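You operate a simulated robot arm through the tools that you are given. There is no shell and no other tool. Be economical: measure what you need, move in short steps, check, and stop when the job is done.

The job below is to be done with a simulated robot arm. You get a single attempt, and the scene is never put back.

Task
Take the yellow shaker and put it on top of the yellow banded roll. Take the small yellow ladle and leave it on the orange sheet. Take the blue clamp and put it on top of the orange-taped carton. Put the green shaker on the top of the card bench away on the top of the dye bench. Open the long bench drawer, fetch the orange reel from the inside of the long bench drawer and set it on top of the dark green-banded bundle, then shut the drawer. Open the cooker lid. Any order will do. Set down upright: yellow shaker, blue clamp, green shaker, orange reel.

It is judged by the outcome, as a careful person would: the job done as asked, and still so three seconds after it is handed in. It fails if anything else is knocked over, pushed out of place, dropped, spilled or broken. Lids that push on must go on centred and level and be pressed home; caps that screw on are set level and turned clockwise until they are tight. Flat cloth is picked up by pressing the open fingertips on it (5 to 10 N) and closing them slowly along it; thin cloth reads only 2 to 8 mm in the jaws.

Robot
A 7-joint arm with a fingered hand on a trunk, on a base that drives. Base frame: it is fixed to the floor where the robot stands at the start and does not move with it; the origin is under the middle of the robot, x ahead of it, y to its left, z up. Readings come in mm, rad, newtons and seconds.
With the tool pointing down near the work surface it reaches from about 160 to 580 mm from the robot's upright axis, wherever it stands. Its first joint turns from -2.897 to 2.897 rad. Places, roughly: blue clamp (8x6x8 cm) [500, 1500, 800]; cooker lid [-6300, -1800, 800]; dark green-banded bundle (6x12x5 cm) [-6200, 600, 500]; green shaker [-750, 0, 750]; long bench drawer [-3700, 0, 700]; orange reel (4x4x5 cm) [-3700, 0, 700]; orange sheet (21x15x3 cm) [-1500, -2100, 800]; orange-taped carton [750, 3250, 250]; small yellow ladle (6x5x14 cm) [500, 1000, 800]; top of the dye bench [800, 1100, 800]; yellow banded roll (6x6x15 cm) [-1000, 100, 900]; yellow shaker [500, 250, 750]. Payload 4 kg.
The tool frame sits at the grasp point between the pads (the TCP): z along the fingers, y along the line on which they close. The tips reach 26 mm beyond it. Largest opening 132 mm; the body of the gripper starts 73 mm behind the TCP. The gripper is a hand of 4 fingers: y runs from the thumb to the fingers, the wrist lies at [0, 0, -239] in the tool frame.
Orientation is that of the tool frame in the base frame, as [roll, pitch, yaw] about the fixed x, y, z axes, in that order (R = Rz(yaw) Ry(pitch) Rx(roll)). With the fingers straight down and closing along the base's y, the tool's x points along the base's -x, its y along +y and its z along -z.

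Tools
- The arm moves only by the tool apply_moves. Its argument "targets" is a list of rows, each an object of numbers (a shift or turn left out is 0): "wx", "wy", "wz": the turn, a rotation vector about the tool's x, y, z in units of 60 degrees (1.0 is 60 degrees); "x", "y", "z": the shift along the tool's x, y, z in units of 400 mm (1.0 is 400 mm). In form: [{"wx": .., "wy": .., "wz": .., "x": .., "y": .., "z": ..}, ...]. A call has 1 to 10 rows; each row is the pose to reach, as a shift and turn from the pose commanded when the call began, along the tool's axes at that moment. A call with a number of a shift or a turn outside -1 to 1 is refused whole. Rows are played at 5 a second. More than 50 mm and 0.15 rad between two rows, and nothing of the call is played. Where a pose cannot be reached the arm comes as near as it can. A force on the tool above 40 N (or 10 N above the force at the start of the call, whichever is more), or a blocked arm, ends the call early, and 0.2 s more pass. In this call time passes only in rows, and 0.2 s behind the last. The reply holds the time, the measured pose of the TCP, the force on the tool along the base axes, the opening and the grip force, in the units named above and with some noise, with the torque about the TCP (base axes, N m) and any sound that the robot's microphone picked up.
- Cameras (640 x 400 px; columns grow to the right, rows downward): "scene" is now at [-11.8, 96.9, 1417.6]; the picture's right is [-0.75, -0.67, 0.00], its down [-0.53, 0.59, -0.61] and it looks along [0.41, -0.46, -0.79] (base axes); focal length 214 px, centre (320, 200). "wrist" rides on the gripper at [69, 2, -97] in the tool frame; the picture's right is [-0.03, 1.00, 0.00], its down [-0.82, -0.02, -0.58] and it looks along [-0.58, -0.01, 0.82] (tool axes); focal length 270 px, centre (320, 200). There is no depth. A picture from a camera that has moved, and an enlarged one, comes with that camera's place and axes in the base frame and with its lens.
- get_image(camera): a new picture of that camera. No time passes.
- move_column(by): slides the trunk up (or, below 0, down) by that many mm; the arm and the scene camera ride with it, the base frame stays. It gives what a move gives, with no picture.
- roll_base(legs): drives the robot by 1 to 6 legs, each [ahead, turn to the left] in mm and rad, along the robot's own axes; the way and the turn of a leg run together, so that a leg with both is an arc; at most 1500 mm and 3.142 rad a leg. The arm and the cameras ride along, it lands a little off, and it stops where it bumps. It gives what a move gives.
- move_fingers(finger1, finger2, finger3, thumb_bend): sets how far each is bent, from 0 (flat) to 100 (curled in); at 30 the hand is open as for a grip, at 70 the pads meet at the TCP. One left out holds its place. A second passes; each finger stops where it meets its share of the squeeze, and holds until it gets a number again. It is the only way to open and close the hand. It gives what a move gives, with no picture; readings hold the bend of each and the force on the fingers (four entries, about 0 where the hand has none), thumb and palm.
- head_to(pan, tilt): turns the head with the scene camera to pan (to the left, within 2.705 rad either way) and tilt (down, from -0.506 to 1.204), counted from straight ahead of the robot. It gives what a move gives.
- inspect(camera, box): a new picture of the part [left, top, right, bottom] of that camera's present view, enlarged. No time passes.
- job_done(): hands the job in; it is judged then, once.

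Go step by step. Nothing tells you exact positions but the pictures and the camera data: compare them with the known pose of the tool, close in by small moves and look again before you grip or let go. The budget is 196 turns and 174 pictures, counting those below and the enlarged ones. Unless the task says otherwise, let go and move clear before handing in.

The tools are called as name(argument=value, ...) on one line, values as JSON. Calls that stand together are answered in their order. apply_moves: Moves the arm, as the interface text tells. Its arguments: {"type":"object","properties":{"targets":{"type":"array"}},"required":["targets"]} The other tools are called the same way: move_column (by) slides the trunk up or down; move_fingers (finger1, finger2, finger3, thumb_bend) moves the fingers one by one; roll_base (legs) drives the base; head_to (pan, tilt) turns the head that bears the scene camera; get_image (camera) takes a picture; inspect (camera, box) takes an enlarged picture of a part of a camera's view; job_done () hands the job in.

At the start:

```text
time: 0.0
tool_pos: [-41.1, 411.3, 1130.9]
orientation: [-3.132, 0.002, -3.139]
wrist_force: [0.7, -0.2, -0.7]
ft_torque: [0.0, 0.02, 0.02]
width: 132.0
gripper_force: 0.1
shape: jaw
bend: [30.0, 30.0, 30.0, 30.0]
finger forces: [0.1, 0.0, 0.0, 0.1, 0.0, 0.0]
trunk travel left (down, up): [-400.0, 190.0]
robot x, y, heading: [-2.2, 0.1, 0.002]
head pan, tilt: [-0.871, 1.201]
```

scene: 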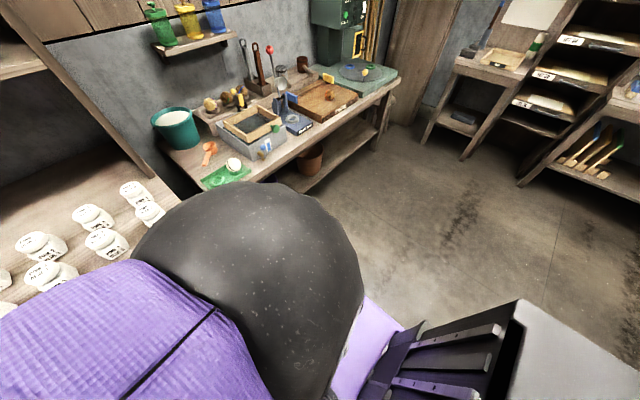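
wrist: 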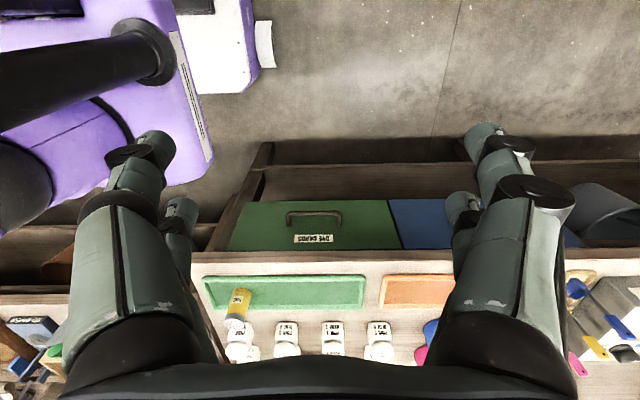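

I see the long dye bench ahead, with the yellow shaker on it, and I need an overview of the rest. I'll look round with the head first.

head_to(pan=0.3, tilt=0.6)

get_image(camera="scene")

head_to(pan=1.6, tilt=0.5)

get_image(camera="scene")

head_to(pan=2.7, tilt=0.5)

get_image(camera="scene")

head_to(pan=-2.5, tilt=0.5)

get_image(camera="scene")

head_to(pan=-1.4, tilt=0.4)

get_image(camera="scene")

```text
time: 1.4
tool_pos: [-40.1, 412.2, 1130.7]
orientation: [-3.134, 0.002, -3.139]
wrist_force: [0.5, 0.0, 0.4]
ft_torque: [0.03, 0.01, 0.0]
width: 131.7
gripper_force: 0.0
shape: jaw
bend: [30.0, 30.0, 30.0, 30.0]
finger forces: [0.0, 0.1, 0.0, 0.0, 0.1, 0.0]
trunk travel left (down, up): [-400.0, 190.0]
robot x, y, heading: [-2.2, -0.4, 0.002]
head pan, tilt: [0.3, 0.6]
```

```text
171 pictures are left
camera scene: at [22.7, 178.8, 1443.1], right [0.29, -0.96, 0.0], down [-0.54, -0.17, -0.82], along [0.79, 0.24, -0.57], focal length 214 px, centre (320, 200)
```

scene: 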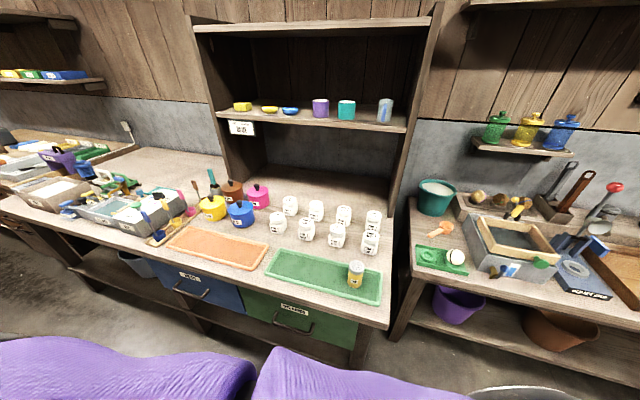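

```text
time: 2.9
tool_pos: [-40.7, 411.2, 1130.5]
orientation: [-3.132, 0.002, -3.14]
wrist_force: [-0.1, -0.2, -0.3]
ft_torque: [0.03, 0.01, -0.03]
width: 131.9
gripper_force: 0.1
shape: jaw
bend: [30.0, 30.0, 30.0, 30.0]
finger forces: [0.0, 0.0, 0.1, 0.0, 0.0, 0.0]
trunk travel left (down, up): [-400.0, 190.0]
robot x, y, heading: [-2.5, 0.9, 0.0]
head pan, tilt: [1.6, 0.499]
```

```text
170 pictures are left
camera scene: at [-64.4, 243.7, 1452.2], right [1.0, 0.03, 0.0], down [0.01, -0.48, -0.88], along [-0.03, 0.88, -0.48], focal length 214 px, centre (320, 200)
```

scene: 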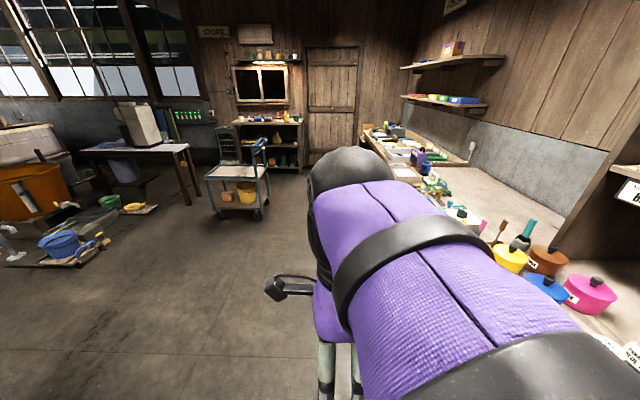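

```text
time: 4.2
tool_pos: [-40.0, 412.0, 1130.8]
orientation: [-3.132, 0.001, -3.14]
wrist_force: [0.8, 0.2, 0.3]
ft_torque: [-0.02, 0.01, 0.0]
width: 132.0
gripper_force: 0.0
shape: jaw
bend: [30.0, 30.0, 30.0, 30.0]
finger forces: [0.1, 0.0, 0.0, 0.1, 0.1, 0.0]
trunk travel left (down, up): [-400.0, 190.0]
robot x, y, heading: [0.6, 1.0, -0.002]
head pan, tilt: [2.7, 0.499]
```

```text
169 pictures are left
camera scene: at [-144.0, 191.7, 1452.2], right [0.43, 0.9, 0.0], down [0.43, -0.2, -0.88], along [-0.79, 0.38, -0.48], focal length 214 px, centre (320, 200)
```

scene: 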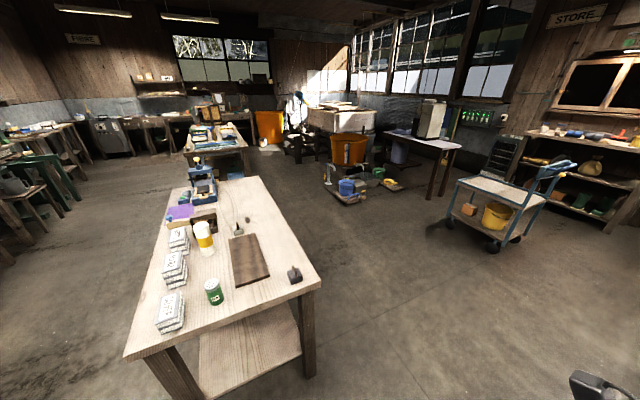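

```text
time: 8.2
tool_pos: [-40.7, 411.9, 1130.6]
orientation: [-3.13, 0.001, -3.14]
wrist_force: [0.0, 0.6, -0.5]
ft_torque: [0.0, 0.02, -0.01]
width: 131.7
gripper_force: 0.0
shape: jaw
bend: [30.0, 30.0, 30.0, 30.0]
finger forces: [0.0, 0.0, 0.0, 0.0, 0.0, 0.0]
trunk travel left (down, up): [-400.0, 190.0]
robot x, y, heading: [1.2, 0.3, -0.003]
head pan, tilt: [-2.499, 0.499]
```

```text
168 pictures are left
camera scene: at [-134.6, 98.2, 1452.2], right [-0.6, 0.8, 0.0], down [0.38, 0.29, -0.88], along [-0.7, -0.53, -0.48], focal length 214 px, centre (320, 200)
```

scene: 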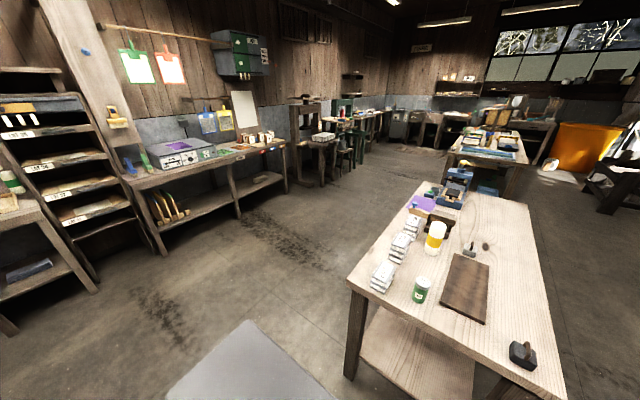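

```text
time: 9.6
tool_pos: [-41.3, 410.9, 1131.0]
orientation: [-3.131, 0.001, 3.141]
wrist_force: [-0.5, -0.5, 0.6]
ft_torque: [0.0, 0.01, -0.02]
width: 131.9
gripper_force: 0.1
shape: jaw
bend: [30.0, 30.0, 30.0, 30.0]
finger forces: [0.0, 0.1, 0.0, 0.0, 0.0, 0.0]
trunk travel left (down, up): [-400.0, 190.0]
robot x, y, heading: [3.7, 0.4, 0.001]
head pan, tilt: [-1.4, 0.4]
```

```text
167 pictures are left
camera scene: at [-46.0, 61.5, 1461.4], right [-0.99, -0.17, 0.0], down [-0.07, 0.38, -0.92], along [0.16, -0.91, -0.39], focal length 214 px, centre (320, 200)
```

scene: 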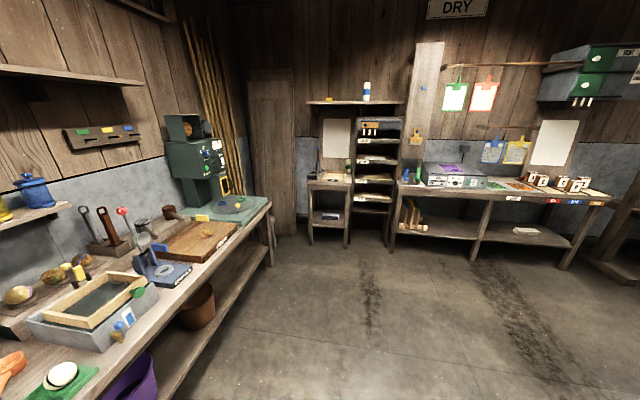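

The layout is clear: the dye bench lies ahead and the card bench behind. The yellow shaker is at about (555, 195), so I'll look down in front to judge the clearance.

head_to(pan=0.0, tilt=1.2)

get_image(camera="scene")

inspect(camera="wrist", box=[180, 240, 460, 400])

```text
time: 11.1
tool_pos: [-42.5, 411.6, 1124.4]
orientation: [-3.116, 0.006, -3.136]
wrist_force: [0.2, -0.2, 0.0]
ft_torque: [0.0, 0.0, -0.04]
width: 131.8
gripper_force: 0.0
shape: jaw
bend: [30.0, 30.0, 30.0, 30.0]
finger forces: [0.1, 0.0, 0.0, 0.1, 0.0, 0.0]
trunk travel left (down, up): [-400.0, 190.0]
robot x, y, heading: [0.8, 2.4, -0.003]
head pan, tilt: [0.0, 1.201]
```

```text
166 pictures are left
camera scene: at [13.8, 141.5, 1419.6], right [-0.15, -0.99, 0.0], down [-0.76, 0.12, -0.63], along [0.63, -0.1, -0.77], focal length 214 px, centre (320, 200)
```

scene: 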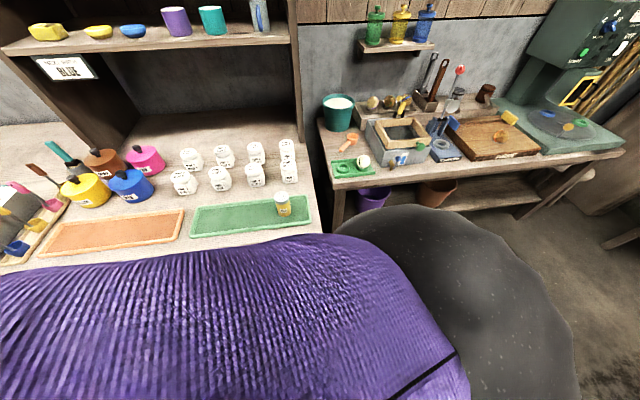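

```text
2.29 times, centred on (320, 320) of wrist
camera zoom: at [-111.9, 416.2, 1221.3], right [0.02, 1.0, -0.03], down [0.81, 0.0, 0.58], along [0.58, -0.03, -0.81], focal length 618 px, centre (320, -74)
```

zoom: 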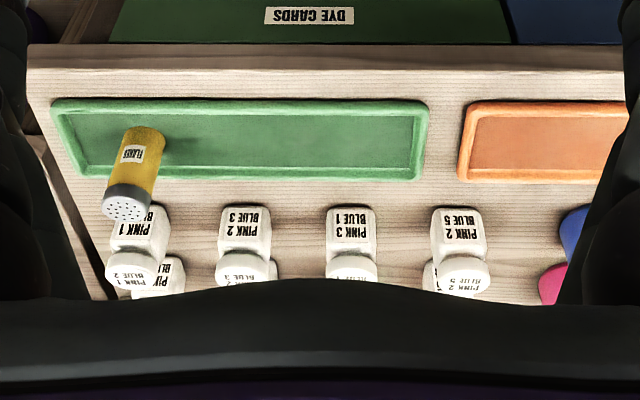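

The shaker's base triangulates to about (475, 198, 800), within reach from here. I'll swing the arm over it in two stages.

apply_moves(targets=[{"x": -0.1, "y": -0.04, "z": 0.02}, {"x": -0.2, "y": -0.08, "z": 0.04}, {"x": -0.3, "y": -0.12, "z": 0.06}, {"x": -0.4, "y": -0.16, "z": 0.08}, {"x": -0.5, "y": -0.2, "z": 0.1}, {"x": -0.6, "y": -0.24, "z": 0.12}, {"x": -0.7, "y": -0.28, "z": 0.14}, {"x": -0.8, "y": -0.32, "z": 0.16}, {"x": -0.9, "y": -0.36, "z": 0.18}, {"x": -1.0, "y": -0.4, "z": 0.2}])

get_image(camera="wrist")

```text
time: 13.3
tool_pos: [361.5, 254.1, 1055.2]
orientation: [-3.133, 0.005, -3.14]
wrist_force: [0.0, -0.8, 0.1]
ft_torque: [-0.03, 0.0, 0.0]
width: 131.9
gripper_force: 0.0
shape: jaw
bend: [30.0, 30.0, 30.0, 30.0]
finger forces: [0.0, 0.0, 0.1, 0.0, 0.0, 0.0]
trunk travel left (down, up): [-400.0, 190.0]
robot x, y, heading: [3.7, -0.9, 0.001]
head pan, tilt: [0.0, 1.201]
```

```text
164 pictures are left
camera wrist: at [292.6, 256.7, 1150.8], right [0.02, 1.0, -0.01], down [0.81, -0.01, 0.58], along [0.58, -0.02, -0.81], focal length 270 px, centre (320, 200)
```

wrist: 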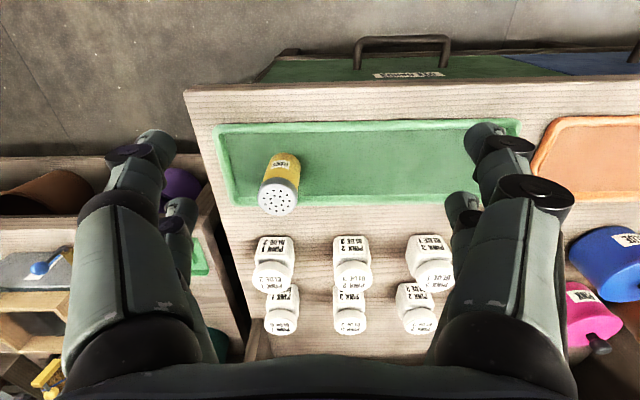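

The wrist view puts the shaker at about (486, 196), standing from z≈795 to 880. I'll go above it and check before I lower.

apply_moves(targets=[{"x": -0.08, "y": -0.037, "z": 0.06}, {"x": -0.16, "y": -0.074, "z": 0.12}, {"x": -0.24, "y": -0.11, "z": 0.18}, {"x": -0.31, "y": -0.145, "z": 0.23}])

get_image(camera="wrist")

```text
time: 14.3
tool_pos: [484.6, 194.4, 961.2]
orientation: [-3.131, 0.001, -3.138]
wrist_force: [0.3, 0.6, 0.3]
ft_torque: [0.01, -0.01, 0.04]
width: 131.8
gripper_force: 0.1
shape: jaw
bend: [30.0, 30.0, 30.0, 30.0]
finger forces: [0.0, 0.0, 0.1, 0.0, 0.0, 0.1]
trunk travel left (down, up): [-400.0, 190.0]
robot x, y, heading: [3.2, 1.6, -0.002]
head pan, tilt: [0.0, 1.201]
```

```text
163 pictures are left
camera wrist: at [415.8, 197.2, 1059.1], right [0.02, 1.0, -0.01], down [0.82, -0.01, 0.58], along [0.58, -0.02, -0.82], focal length 270 px, centre (320, 200)
```

wrist: 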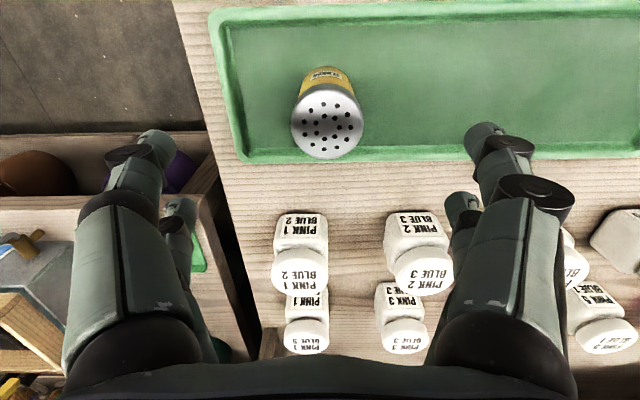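

The shaker top is at about (475, 200, 890). I'll lower onto it and check before closing.

apply_moves(targets=[{"x": 0.017, "y": 0.012, "z": 0.1}, {"x": 0.017, "y": 0.012, "z": 0.2}, {"x": 0.017, "y": 0.012, "z": 0.28}])

get_image(camera="wrist")

get_image(camera="scene")

```text
time: 15.1
tool_pos: [478.3, 196.5, 850.5]
orientation: [-3.131, 0.003, -3.14]
wrist_force: [0.2, -0.3, -0.2]
ft_torque: [-0.01, 0.01, -0.01]
width: 132.1
gripper_force: 0.2
shape: jaw
bend: [30.0, 30.0, 30.0, 30.0]
finger forces: [0.0, 0.0, 0.1, 0.0, 0.0, 0.0]
trunk travel left (down, up): [-400.0, 190.0]
robot x, y, heading: [2.2, 0.3, -0.003]
head pan, tilt: [0.0, 1.201]
```

```text
162 pictures are left
camera wrist: at [408.9, 198.7, 947.2], right [0.02, 1.0, -0.01], down [0.81, -0.01, 0.58], along [0.58, -0.02, -0.81], focal length 270 px, centre (320, 200)
```

wrist: 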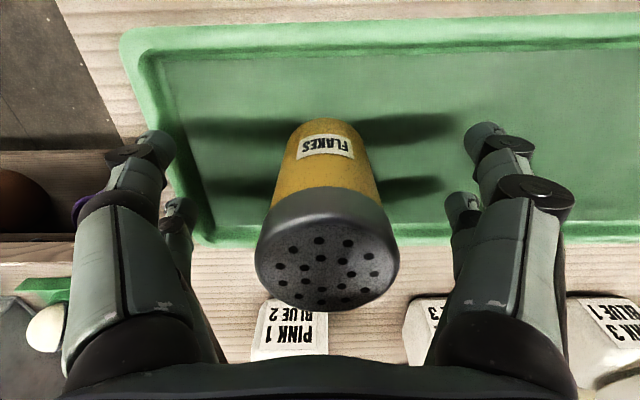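

```text
161 pictures are left
camera scene: at [-5.6, 152.7, 1398.5], right [0.0, -1.0, 0.0], down [-0.93, 0.0, -0.36], along [0.36, 0.0, -0.93], focal length 214 px, centre (320, 200)
```

scene: 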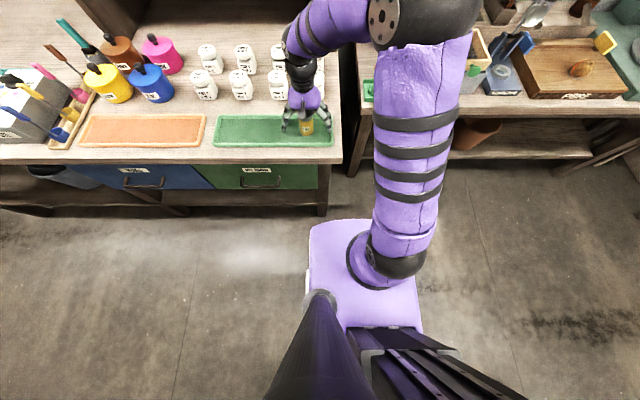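

The shaker is centred between the fingers, so I'll close the hand.

move_fingers(finger1=70, finger2=70, finger3=70, thumb_bend=70)

get_image(camera="wrist")

```text
time: 16.1
tool_pos: [478.9, 195.5, 850.5]
orientation: [-3.132, 0.002, -3.139]
wrist_force: [-0.1, 0.0, 0.0]
ft_torque: [0.01, -0.02, 0.0]
width: 26.9
gripper_force: 13.6
shape: fingers
bend: [61.0, 61.0, 62.0, 65.0]
finger forces: [6.6, 7.9, 5.4, 0.1, 7.6, 0.0]
trunk travel left (down, up): [-400.0, 190.0]
robot x, y, heading: [0.3, 1.9, 0.002]
head pan, tilt: [0.0, 1.201]
```

```text
160 pictures are left
camera wrist: at [408.7, 198.6, 947.6], right [0.02, 1.0, -0.01], down [0.81, -0.01, 0.58], along [0.58, -0.02, -0.81], focal length 270 px, centre (320, 200)
```

wrist: 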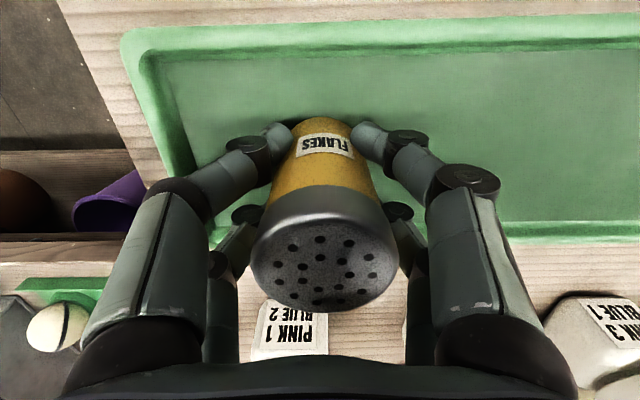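

It is gripped with forces on all the fingers, so I'll lift and check.

apply_moves(targets=[{"z": -0.05}, {"z": -0.12}, {"z": -0.24}, {"z": -0.36}, {"z": -0.48}, {"z": -0.6}, {"z": -0.7}])

get_image(camera="wrist")

```text
time: 17.7
tool_pos: [475.1, 201.4, 1130.8]
orientation: [-3.131, 0.002, -3.14]
wrist_force: [-0.3, -0.8, -0.9]
ft_torque: [0.01, -0.02, 0.01]
width: 26.3
gripper_force: 13.8
shape: fingers
bend: [61.0, 61.0, 63.0, 66.0]
finger forces: [6.7, 8.0, 5.8, 0.1, 8.0, 0.0]
trunk travel left (down, up): [-400.0, 190.0]
robot x, y, heading: [-0.2, 1.2, -0.004]
head pan, tilt: [0.0, 1.201]
```

```text
159 pictures are left
camera wrist: at [406.6, 203.5, 1227.6], right [0.02, 1.0, -0.01], down [0.82, -0.01, 0.58], along [0.58, -0.02, -0.82], focal length 270 px, centre (320, 200)
```

wrist: 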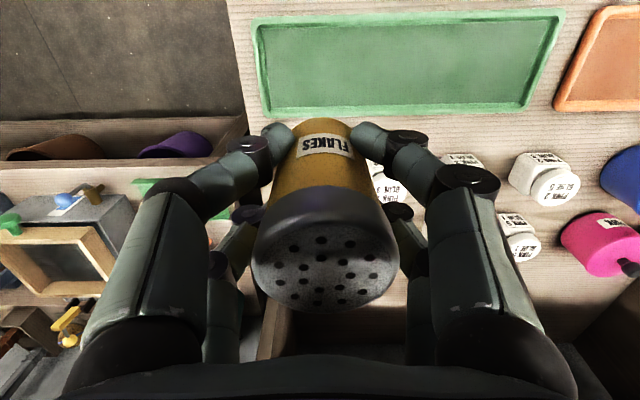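

The shaker is held and lifted. Before driving I want to know the robot's own footprint behind and to the sides.

head_to(pan=-2.2, tilt=1.2)

get_image(camera="scene")

head_to(pan=2.4, tilt=1.2)

get_image(camera="scene")

head_to(pan=1.0, tilt=1.2)

get_image(camera="scene")

```text
time: 19.8
tool_pos: [476.7, 200.4, 1130.7]
orientation: [-3.13, 0.003, -3.139]
wrist_force: [0.4, 0.0, -0.7]
ft_torque: [0.0, 0.0, -0.02]
width: 26.4
gripper_force: 14.3
shape: fingers
bend: [61.0, 61.0, 63.0, 66.0]
finger forces: [6.7, 8.0, 5.9, 0.0, 7.9, 0.0]
trunk travel left (down, up): [-400.0, 190.0]
robot x, y, heading: [-1.8, 0.8, -0.0]
head pan, tilt: [-2.201, 1.201]
```

```text
158 pictures are left
camera scene: at [-94.5, 107.5, 1398.5], right [-0.81, 0.59, 0.0], down [0.55, 0.75, -0.36], along [-0.21, -0.29, -0.93], focal length 214 px, centre (320, 200)
```

scene: 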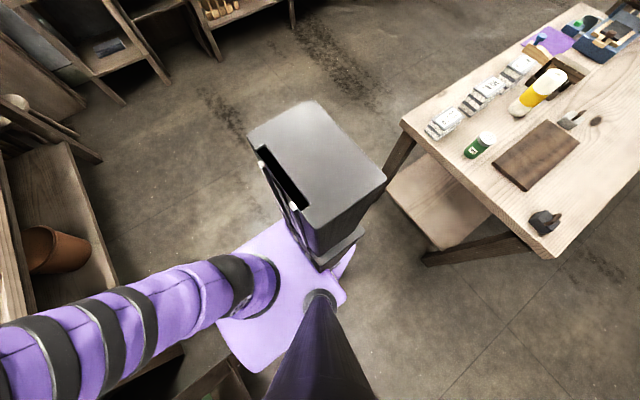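

```text
time: 23.4
tool_pos: [475.6, 201.0, 1129.7]
orientation: [-3.133, 0.003, -3.138]
wrist_force: [-0.5, 0.9, -0.2]
ft_torque: [0.0, 0.05, 0.03]
width: 26.3
gripper_force: 14.1
shape: fingers
bend: [61.0, 61.0, 63.0, 66.0]
finger forces: [6.7, 8.0, 5.8, 0.0, 8.0, 0.0]
trunk travel left (down, up): [-400.0, 190.0]
robot x, y, heading: [-1.4, -2.2, -0.0]
head pan, tilt: [2.4, 1.201]
```

```text
157 pictures are left
camera scene: at [-102.8, 190.5, 1398.5], right [0.68, 0.74, 0.0], down [0.69, -0.63, -0.36], along [-0.27, 0.24, -0.93], focal length 214 px, centre (320, 200)
```

scene: 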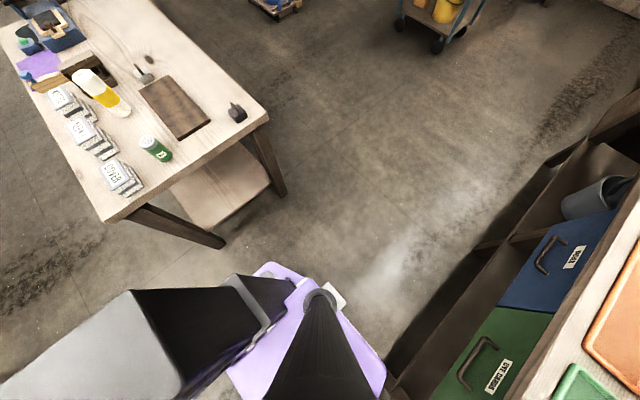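

```text
time: 25.0
tool_pos: [476.1, 200.5, 1130.2]
orientation: [-3.131, 0.001, -3.141]
wrist_force: [0.0, 0.0, -1.4]
ft_torque: [-0.05, 0.0, 0.02]
width: 26.5
gripper_force: 14.3
shape: fingers
bend: [61.0, 61.0, 63.0, 66.0]
finger forces: [6.7, 8.0, 5.9, 0.0, 7.9, 0.0]
trunk travel left (down, up): [-400.0, 190.0]
robot x, y, heading: [3.3, -3.1, -0.001]
head pan, tilt: [1.0, 1.201]
```

```text
156 pictures are left
camera scene: at [-31.4, 199.8, 1398.5], right [0.84, -0.54, 0.0], down [-0.5, -0.78, -0.36], along [0.2, 0.3, -0.93], focal length 214 px, centre (320, 200)
```

scene: 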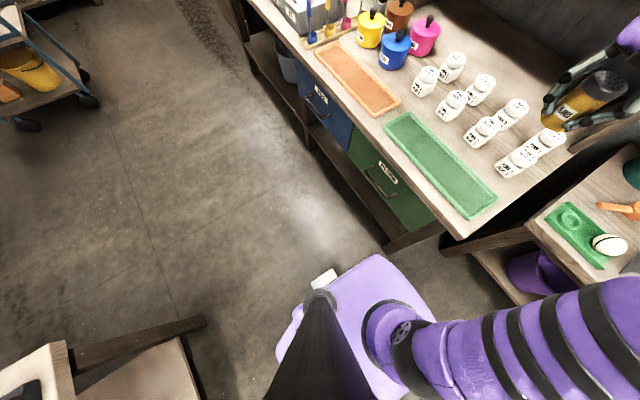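

The base is roughly 0.6 × 0.4 m, and sideways approaches with the arm to the left look best. I'll swing the arm to the left, then drive round to the near side of the card bench (y≈-450).

apply_moves(targets=[{"x": 0.1, "y": 0.05}, {"x": 0.2, "y": 0.1}, {"x": 0.3, "y": 0.15}, {"x": 0.4, "y": 0.2}, {"x": 0.5, "y": 0.25}, {"x": 0.6, "y": 0.3}, {"x": 0.7, "y": 0.35}, {"x": 0.8, "y": 0.4}, {"x": 0.9, "y": 0.45}, {"x": 1.0, "y": 0.5}])

roll_base(legs=[[-150, 0], [0, -1.571], [450, 0], [0, 1.571], [-650, 0]])

head_to(pan=1.7, tilt=0.9)

get_image(camera="scene")

get_image(camera="wrist")

```text
time: 27.2
tool_pos: [79.1, 401.1, 1127.1]
orientation: [-3.131, 0.002, -3.139]
wrist_force: [-0.2, 0.2, -1.2]
ft_torque: [0.02, 0.0, -0.01]
width: 26.1
gripper_force: 14.2
shape: fingers
bend: [61.0, 61.0, 63.0, 66.0]
finger forces: [7.0, 8.1, 5.9, 0.1, 7.7, 0.0]
trunk travel left (down, up): [-400.0, 190.0]
robot x, y, heading: [0.6, 1.0, 0.001]
head pan, tilt: [1.0, 1.201]
```

```text
time: 42.5
tool_pos: [-724.8, -65.9, 1126.7]
orientation: [-3.132, 0.001, -3.101]
wrist_force: [0.2, -0.1, -1.0]
ft_torque: [0.03, -0.03, 0.01]
width: 25.7
gripper_force: 13.5
shape: fingers
bend: [61.0, 61.0, 63.0, 66.0]
finger forces: [7.2, 8.0, 5.2, 0.0, 6.7, 0.1]
trunk travel left (down, up): [-400.0, 190.0]
robot x, y, heading: [-786.5, -469.0, 0.04]
head pan, tilt: [1.0, 1.201]
```

```text
time: 43.5
tool_pos: [-724.2, -65.6, 1126.2]
orientation: [-3.125, -0.001, -3.101]
wrist_force: [-0.6, 0.9, -0.4]
ft_torque: [-0.03, 0.04, -0.02]
width: 25.9
gripper_force: 13.4
shape: fingers
bend: [61.0, 61.0, 63.0, 66.0]
finger forces: [7.2, 7.9, 5.2, 0.0, 6.7, 0.0]
trunk travel left (down, up): [-400.0, 190.0]
robot x, y, heading: [-788.8, -470.1, 0.045]
head pan, tilt: [1.7, 0.901]
```

```text
155 pictures are left
camera scene: at [-843.7, -248.2, 1414.2], right [0.99, -0.16, 0.0], down [-0.13, -0.81, -0.58], along [0.09, 0.57, -0.82], focal length 214 px, centre (320, 200)
```

scene: 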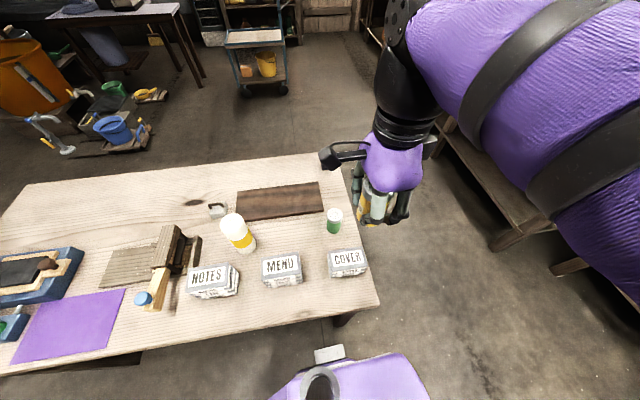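

```text
154 pictures are left
camera wrist: at [-792.6, -65.1, 1222.4], right [-0.02, 1.0, -0.02], down [0.82, 0.02, 0.58], along [0.58, 0.0, -0.82], focal length 270 px, centre (320, 200)
```

wrist: 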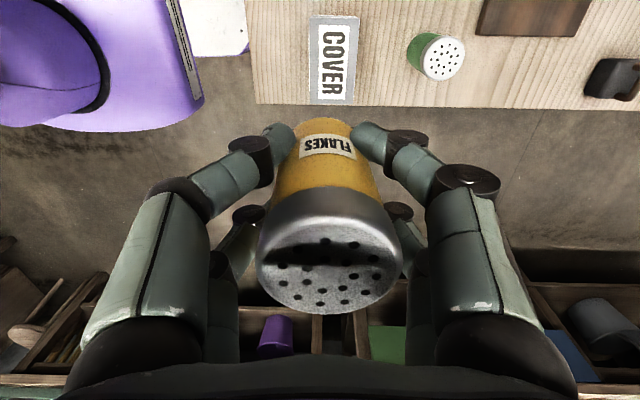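

The roll stands at about (-1015, 50). I'll back up another 220 mm to come alongside it.

roll_base(legs=[[-220, -0.042]])

get_image(camera="scene")

get_image(camera="wrist")

```text
time: 45.2
tool_pos: [-931.0, -74.5, 1126.7]
orientation: [-3.125, -0.001, -3.141]
wrist_force: [0.4, 0.5, -0.8]
ft_torque: [-0.03, 0.01, 0.02]
width: 25.8
gripper_force: 13.2
shape: fingers
bend: [61.0, 61.0, 63.0, 66.0]
finger forces: [7.2, 7.9, 5.3, 0.0, 6.7, 0.0]
trunk travel left (down, up): [-400.0, 190.0]
robot x, y, heading: [-1011.3, -473.6, -0.004]
head pan, tilt: [1.7, 0.901]
```

```text
153 pictures are left
camera scene: at [-1058.1, -249.9, 1415.1], right [0.98, -0.2, 0.0], down [-0.16, -0.79, -0.59], along [0.12, 0.57, -0.81], focal length 214 px, centre (320, 200)
```

scene: 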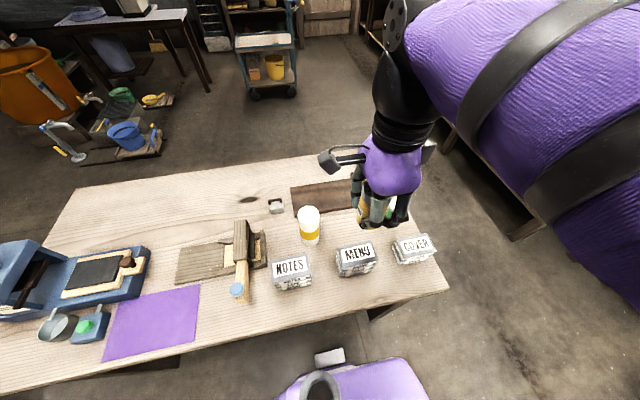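

```text
152 pictures are left
camera wrist: at [-1000.0, -69.9, 1222.7], right [0.03, 1.0, -0.01], down [0.82, -0.01, 0.58], along [0.58, -0.03, -0.82], focal length 270 px, centre (320, 200)
```

wrist: 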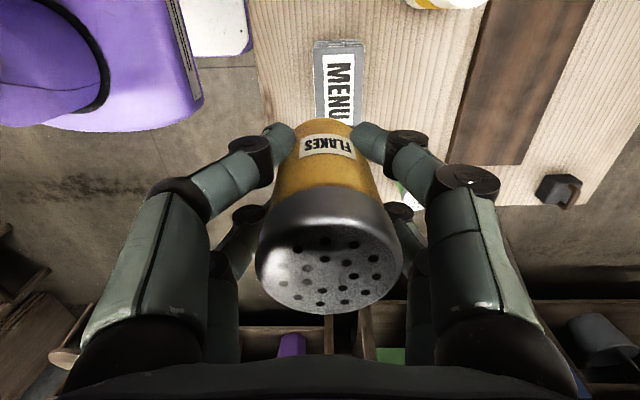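

The roll top is at about (-1023, 48, 950). I'll move the shaker over it while staying high, then look.

apply_moves(targets=[{"x": 0.06, "y": 0.075}, {"x": 0.12, "y": 0.15}, {"x": 0.18, "y": 0.225}, {"x": 0.225, "y": 0.3}])

get_image(camera="scene")

get_image(camera="wrist")

```text
time: 46.2
tool_pos: [-1022.3, 48.2, 1125.7]
orientation: [-3.126, 0.001, 3.14]
wrist_force: [0.0, -0.8, -1.2]
ft_torque: [0.05, 0.02, -0.02]
width: 25.4
gripper_force: 13.6
shape: fingers
bend: [61.0, 61.0, 63.0, 66.0]
finger forces: [7.3, 7.9, 5.6, 0.0, 7.0, 0.1]
trunk travel left (down, up): [-400.0, 190.0]
robot x, y, heading: [-1010.7, -472.7, -0.007]
head pan, tilt: [1.7, 0.901]
```

```text
151 pictures are left
camera scene: at [-1082.7, -246.6, 1418.3], right [0.99, 0.13, 0.0], down [0.1, -0.78, -0.62], along [-0.08, 0.62, -0.78], focal length 214 px, centre (320, 200)
```

scene: 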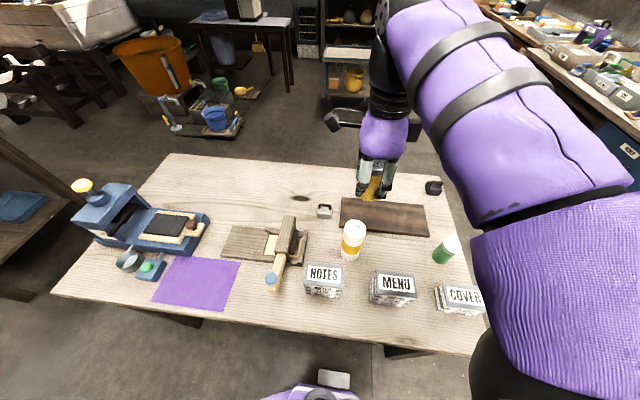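

```text
150 pictures are left
camera wrist: at [-1090.8, 51.9, 1222.6], right [0.03, 1.0, -0.02], down [0.82, -0.01, 0.58], along [0.58, -0.03, -0.82], focal length 270 px, centre (320, 200)
```

wrist: 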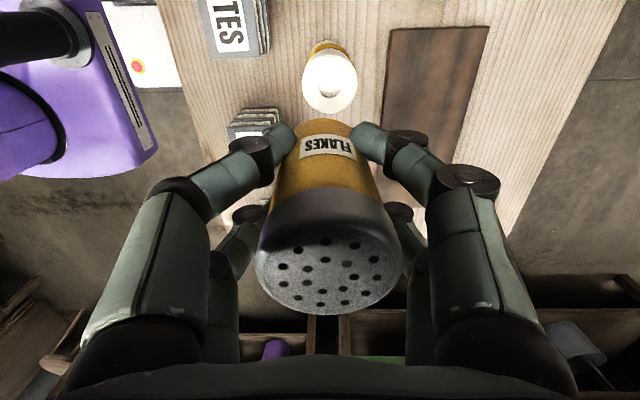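

The roll top reads about (-1027, 55), with its height uncertain (925–950). I'll shift by a few mm, go down part way and look again.

apply_moves(targets=[{"x": 0.0, "y": 0.012, "z": 0.1}, {"x": 0.0, "y": 0.015, "z": 0.2}])

get_image(camera="scene")

get_image(camera="wrist")

```text
time: 46.9
tool_pos: [-1021.7, 53.2, 1046.3]
orientation: [-3.127, -0.003, 3.14]
wrist_force: [-0.3, -0.3, -0.3]
ft_torque: [0.01, -0.01, -0.03]
width: 25.5
gripper_force: 13.3
shape: fingers
bend: [61.0, 61.0, 63.0, 66.0]
finger forces: [7.4, 7.9, 5.5, 0.0, 6.9, 0.0]
trunk travel left (down, up): [-400.0, 190.0]
robot x, y, heading: [-1014.9, -474.6, -0.006]
head pan, tilt: [1.7, 0.901]
```

```text
149 pictures are left
camera scene: at [-1082.6, -246.5, 1418.3], right [0.99, 0.13, 0.0], down [0.1, -0.78, -0.62], along [-0.08, 0.62, -0.78], focal length 214 px, centre (320, 200)
```

scene: 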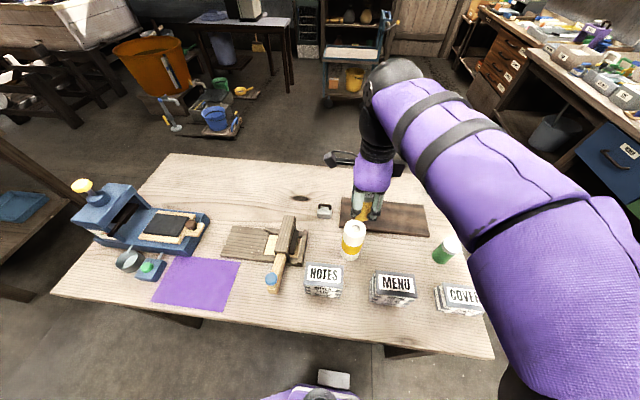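

```text
148 pictures are left
camera wrist: at [-1090.9, 56.5, 1142.1], right [0.03, 1.0, -0.02], down [0.82, -0.01, 0.58], along [0.58, -0.03, -0.82], focal length 270 px, centre (320, 200)
```

wrist: 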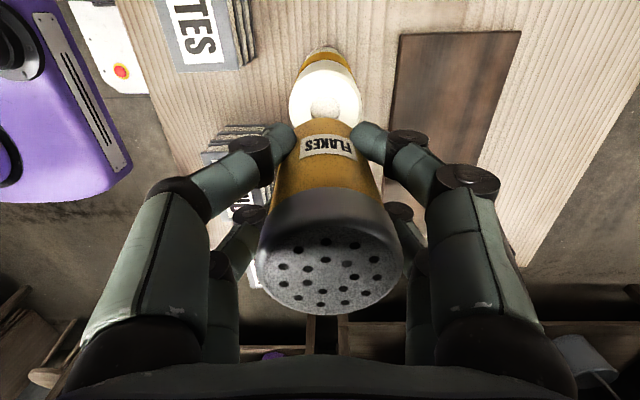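

I'll zoom in on the roll top to pin down its centre and height.

inspect(camera="wrist", box=[240, 20, 400, 120])

inspect(camera="scene", box=[310, 180, 406, 276])

```text
4.00 times, centred on (320, 70) of wrist
camera zoom: at [-1090.9, 56.5, 1142.1], right [0.03, 1.0, -0.02], down [0.82, -0.01, 0.58], along [0.58, -0.03, -0.82], focal length 1081 px, centre (320, 720)
```

zoom: 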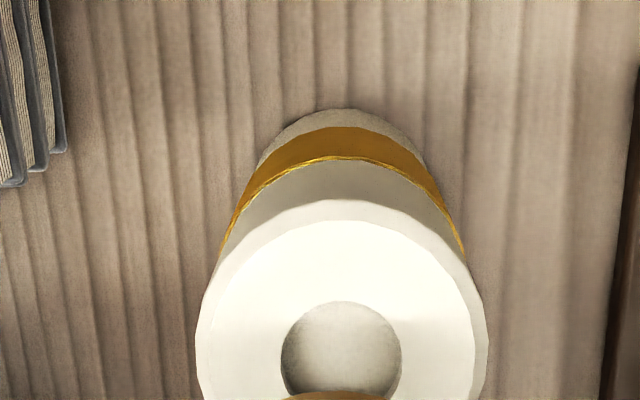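

```text
4.17 times, centred on (358, 228) of scene
camera zoom: at [-1082.6, -246.5, 1418.3], right [0.99, 0.13, 0.0], down [0.1, -0.78, -0.62], along [-0.08, 0.62, -0.78], focal length 894 px, centre (162, 83)
```

zoom: 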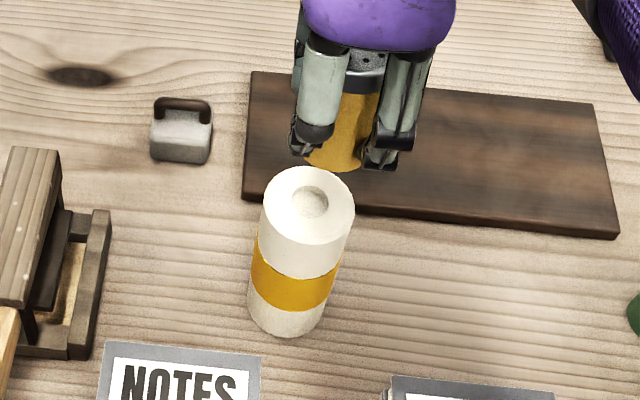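

The roll's centre is at about (-1026, 55), with its top at z≈915–935. I'll align and descend to just above it.

apply_moves(targets=[{"x": 0.011, "y": 0.006, "z": 0.05}, {"x": 0.011, "y": 0.006, "z": 0.1}])

inspect(camera="scene", box=[310, 180, 406, 276])

inspect(camera="wrist", box=[200, 40, 440, 190])

```text
time: 47.5
tool_pos: [-1024.3, 55.5, 1005.0]
orientation: [-3.127, -0.001, 3.138]
wrist_force: [-0.4, 0.6, -1.2]
ft_torque: [-0.01, 0.0, 0.02]
width: 25.7
gripper_force: 13.6
shape: fingers
bend: [61.0, 61.0, 63.0, 66.0]
finger forces: [7.4, 7.9, 5.6, 0.1, 7.0, 0.1]
trunk travel left (down, up): [-400.0, 190.0]
robot x, y, heading: [-1012.3, -473.0, 0.002]
head pan, tilt: [1.7, 0.901]
```

```text
4.17 times, centred on (358, 228) of scene
camera zoom: at [-1082.6, -246.5, 1418.3], right [0.99, 0.13, 0.0], down [0.1, -0.78, -0.62], along [-0.08, 0.62, -0.78], focal length 894 px, centre (162, 83)
```

zoom: 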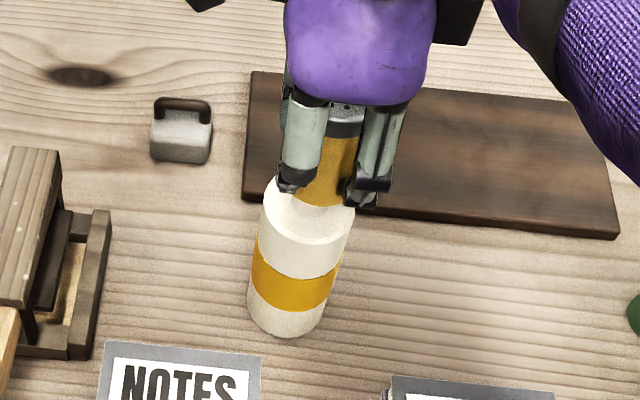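

```text
2.67 times, centred on (320, 115) of wrist
camera zoom: at [-1093.6, 58.3, 1101.3], right [0.03, 1.0, -0.01], down [0.82, -0.01, 0.58], along [0.58, -0.03, -0.82], focal length 721 px, centre (320, 427)
```

zoom: 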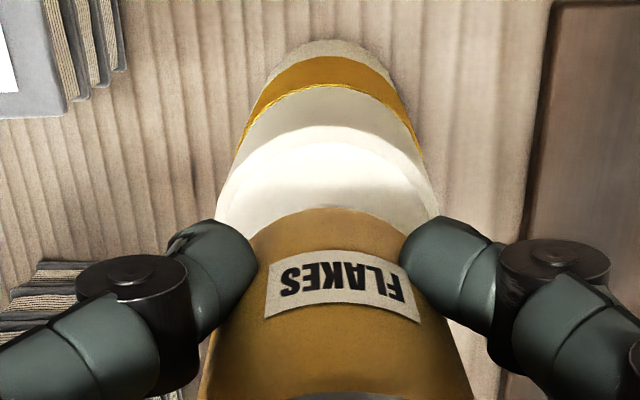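

The shaker bottom is about 17 mm above the roll and roughly 6 mm too far in +x. I'll correct and lower in small steps while watching the force.

apply_moves(targets=[{"x": 0.016, "z": 0.0}, {"x": 0.016, "z": 0.02}])

inspect(camera="scene", box=[310, 180, 406, 276])

inspect(camera="wrist", box=[200, 40, 440, 190])

```text
time: 48.0
tool_pos: [-1031.5, 53.1, 996.0]
orientation: [-3.128, -0.003, 3.14]
wrist_force: [0.5, -0.3, -0.7]
ft_torque: [0.02, -0.01, 0.0]
width: 25.4
gripper_force: 14.0
shape: fingers
bend: [61.0, 61.0, 63.0, 66.0]
finger forces: [7.4, 8.0, 5.6, 0.0, 6.9, 0.1]
trunk travel left (down, up): [-400.0, 190.0]
robot x, y, heading: [-1010.9, -474.0, 0.001]
head pan, tilt: [1.7, 0.901]
```

```text
4.17 times, centred on (358, 228) of scene
camera zoom: at [-1082.7, -246.5, 1418.3], right [0.99, 0.13, 0.0], down [0.1, -0.78, -0.62], along [-0.08, 0.62, -0.78], focal length 894 px, centre (162, 83)
```

zoom: 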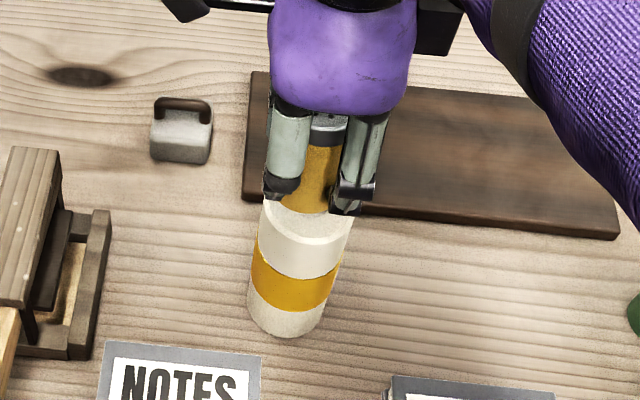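

```text
2.67 times, centred on (320, 115) of wrist
camera zoom: at [-1100.7, 57.4, 1093.4], right [0.03, 1.0, -0.01], down [0.82, -0.01, 0.58], along [0.58, -0.03, -0.82], focal length 721 px, centre (320, 427)
```

zoom: 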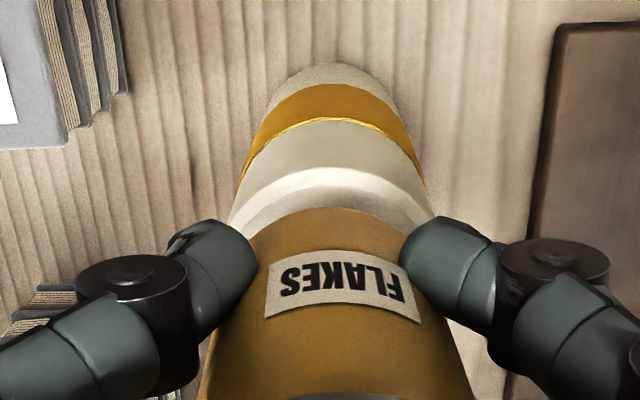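

The alignment looks good and about 10–13 mm remain. I'll lower further.

apply_moves(targets=[{"z": 0.01}, {"z": 0.02}])

apply_moves(targets=[{"z": 0.007}])

inspect(camera="scene", box=[310, 180, 406, 276])

inspect(camera="wrist", box=[200, 40, 440, 190])

```text
time: 48.6
tool_pos: [-1032.4, 54.0, 988.6]
orientation: [-3.126, -0.001, 3.14]
wrist_force: [-0.6, 0.6, 0.5]
ft_torque: [0.0, -0.04, 0.0]
width: 25.3
gripper_force: 13.8
shape: fingers
bend: [61.0, 61.0, 63.0, 66.0]
finger forces: [7.5, 7.9, 5.6, 0.1, 7.0, 0.0]
trunk travel left (down, up): [-400.0, 190.0]
robot x, y, heading: [-1010.9, -474.7, -0.002]
head pan, tilt: [1.7, 0.901]
```

```text
time: 49.0
tool_pos: [-1031.5, 52.9, 984.9]
orientation: [-3.128, -0.003, 3.141]
wrist_force: [0.2, 0.0, -0.9]
ft_torque: [0.03, -0.04, -0.02]
width: 25.4
gripper_force: 13.9
shape: fingers
bend: [61.0, 61.0, 63.0, 66.0]
finger forces: [7.4, 7.9, 5.6, 0.0, 6.9, 0.1]
trunk travel left (down, up): [-400.0, 190.0]
robot x, y, heading: [-1010.2, -475.7, -0.001]
head pan, tilt: [1.7, 0.901]
```

```text
4.17 times, centred on (358, 228) of scene
camera zoom: at [-1082.6, -246.5, 1418.3], right [0.99, 0.13, 0.0], down [0.1, -0.78, -0.62], along [-0.08, 0.62, -0.78], focal length 894 px, centre (162, 83)
```

zoom: 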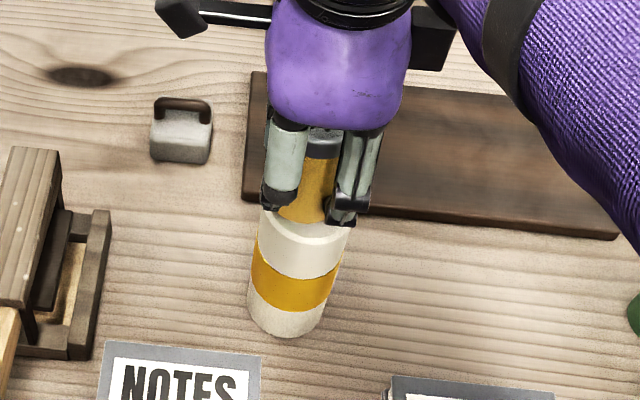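

```text
2.67 times, centred on (320, 115) of wrist
camera zoom: at [-1101.0, 56.7, 1082.5], right [0.03, 1.0, -0.01], down [0.82, -0.01, 0.58], along [0.58, -0.03, -0.82], focal length 721 px, centre (320, 427)
```

zoom: 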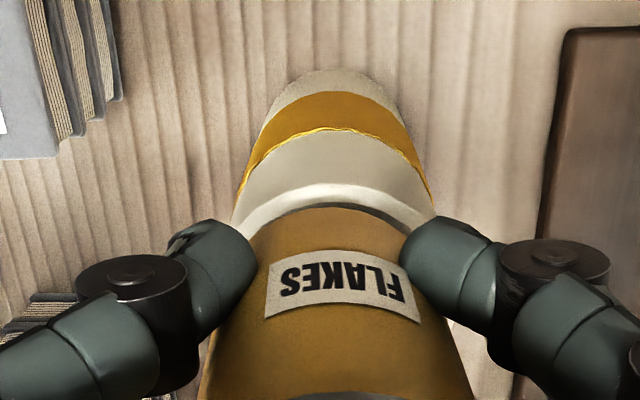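

A few mm remain to contact. The shaker sits about 4 mm too far in -x, so I'll correct and lower.

apply_moves(targets=[{"x": -0.01, "y": 0.004, "z": 0.006}])

apply_moves(targets=[{"z": 0.006}])

inspect(camera="scene", box=[310, 180, 406, 276])

inspect(camera="wrist", box=[200, 40, 440, 190])

```text
time: 49.5
tool_pos: [-1028.4, 53.6, 982.0]
orientation: [-3.127, -0.001, -3.141]
wrist_force: [-0.1, 0.5, -0.5]
ft_torque: [0.01, -0.03, 0.02]
width: 25.8
gripper_force: 13.9
shape: fingers
bend: [61.0, 61.0, 63.0, 66.0]
finger forces: [7.5, 8.0, 5.7, 0.0, 6.9, 0.1]
trunk travel left (down, up): [-400.0, 190.0]
robot x, y, heading: [-1010.0, -470.8, -0.003]
head pan, tilt: [1.7, 0.901]
```

```text
time: 49.9
tool_pos: [-1027.7, 54.5, 979.7]
orientation: [-3.125, -0.002, 3.139]
wrist_force: [0.4, -0.1, 0.1]
ft_torque: [-0.03, -0.06, 0.02]
width: 25.3
gripper_force: 14.1
shape: fingers
bend: [61.0, 61.0, 63.0, 66.0]
finger forces: [7.3, 7.9, 5.6, 0.0, 6.8, 0.0]
trunk travel left (down, up): [-400.0, 190.0]
robot x, y, heading: [-1014.9, -472.5, -0.004]
head pan, tilt: [1.7, 0.901]
```

```text
4.17 times, centred on (358, 228) of scene
camera zoom: at [-1082.6, -246.5, 1418.3], right [0.99, 0.13, 0.0], down [0.1, -0.78, -0.62], along [-0.08, 0.62, -0.78], focal length 894 px, centre (162, 83)
```

zoom: 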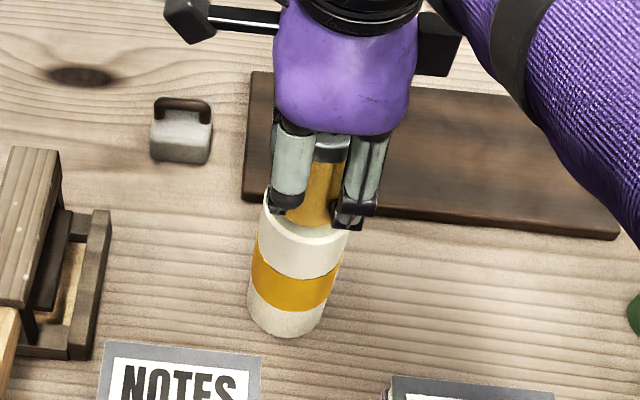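

```text
2.67 times, centred on (320, 115) of wrist
camera zoom: at [-1096.8, 57.9, 1077.4], right [0.03, 1.0, -0.01], down [0.82, -0.01, 0.58], along [0.58, -0.03, -0.82], focal length 721 px, centre (320, 427)
```

zoom: 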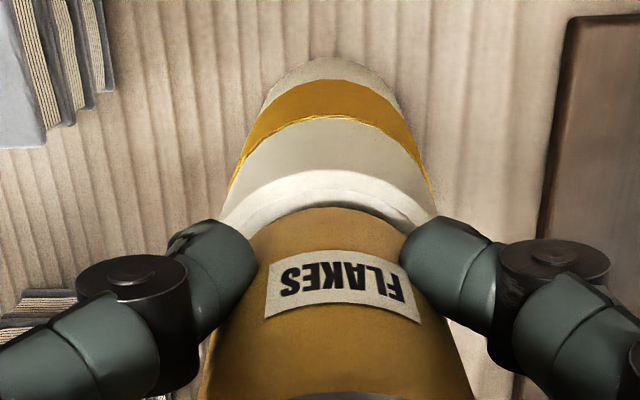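

It is well centred now. I'll lower 2 mm at a time and watch for contact.

apply_moves(targets=[{"z": 0.006}])

apply_moves(targets=[{"z": 0.005}])

inspect(camera="scene", box=[334, 210, 382, 240])

inspect(camera="wrist", box=[200, 40, 440, 190])

```text
time: 50.2
tool_pos: [-1026.1, 55.3, 977.9]
orientation: [-3.127, -0.004, 3.14]
wrist_force: [0.0, 0.4, -1.3]
ft_torque: [-0.03, -0.04, 0.01]
width: 25.1
gripper_force: 13.8
shape: fingers
bend: [61.0, 61.0, 63.0, 66.0]
finger forces: [7.4, 7.9, 5.6, 0.0, 6.9, 0.1]
trunk travel left (down, up): [-400.0, 190.0]
robot x, y, heading: [-1009.7, -473.0, -0.004]
head pan, tilt: [1.7, 0.901]
```

```text
time: 50.6
tool_pos: [-1028.3, 55.5, 975.0]
orientation: [-3.125, -0.001, 3.14]
wrist_force: [0.3, 0.7, -0.2]
ft_torque: [-0.02, -0.02, -0.03]
width: 25.5
gripper_force: 13.9
shape: fingers
bend: [61.0, 61.0, 63.0, 66.0]
finger forces: [7.3, 8.0, 5.6, 0.0, 6.9, 0.0]
trunk travel left (down, up): [-400.0, 190.0]
robot x, y, heading: [-1011.4, -475.0, -0.003]
head pan, tilt: [1.7, 0.901]
```

```text
13.33 times, centred on (358, 225) of scene
camera zoom: at [-1082.6, -246.5, 1418.3], right [0.99, 0.13, 0.0], down [0.1, -0.78, -0.62], along [-0.08, 0.62, -0.78], focal length 2860 px, centre (-187, -133)
```

zoom: 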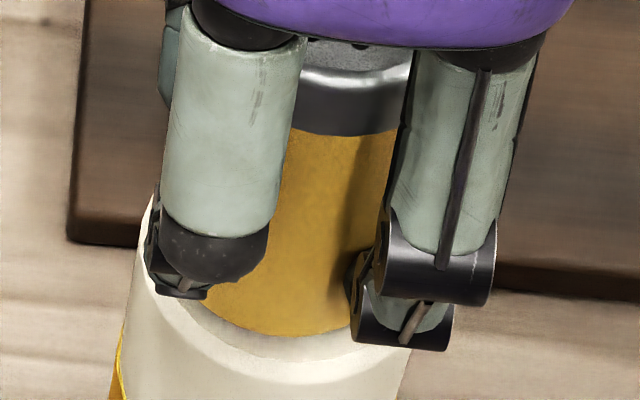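

```text
2.67 times, centred on (320, 115) of wrist
camera zoom: at [-1096.8, 58.2, 1072.6], right [0.03, 1.0, -0.01], down [0.82, -0.01, 0.58], along [0.58, -0.03, -0.82], focal length 721 px, centre (320, 427)
```

zoom: 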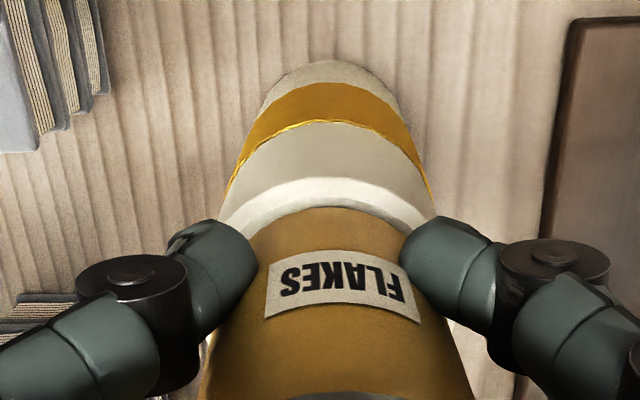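

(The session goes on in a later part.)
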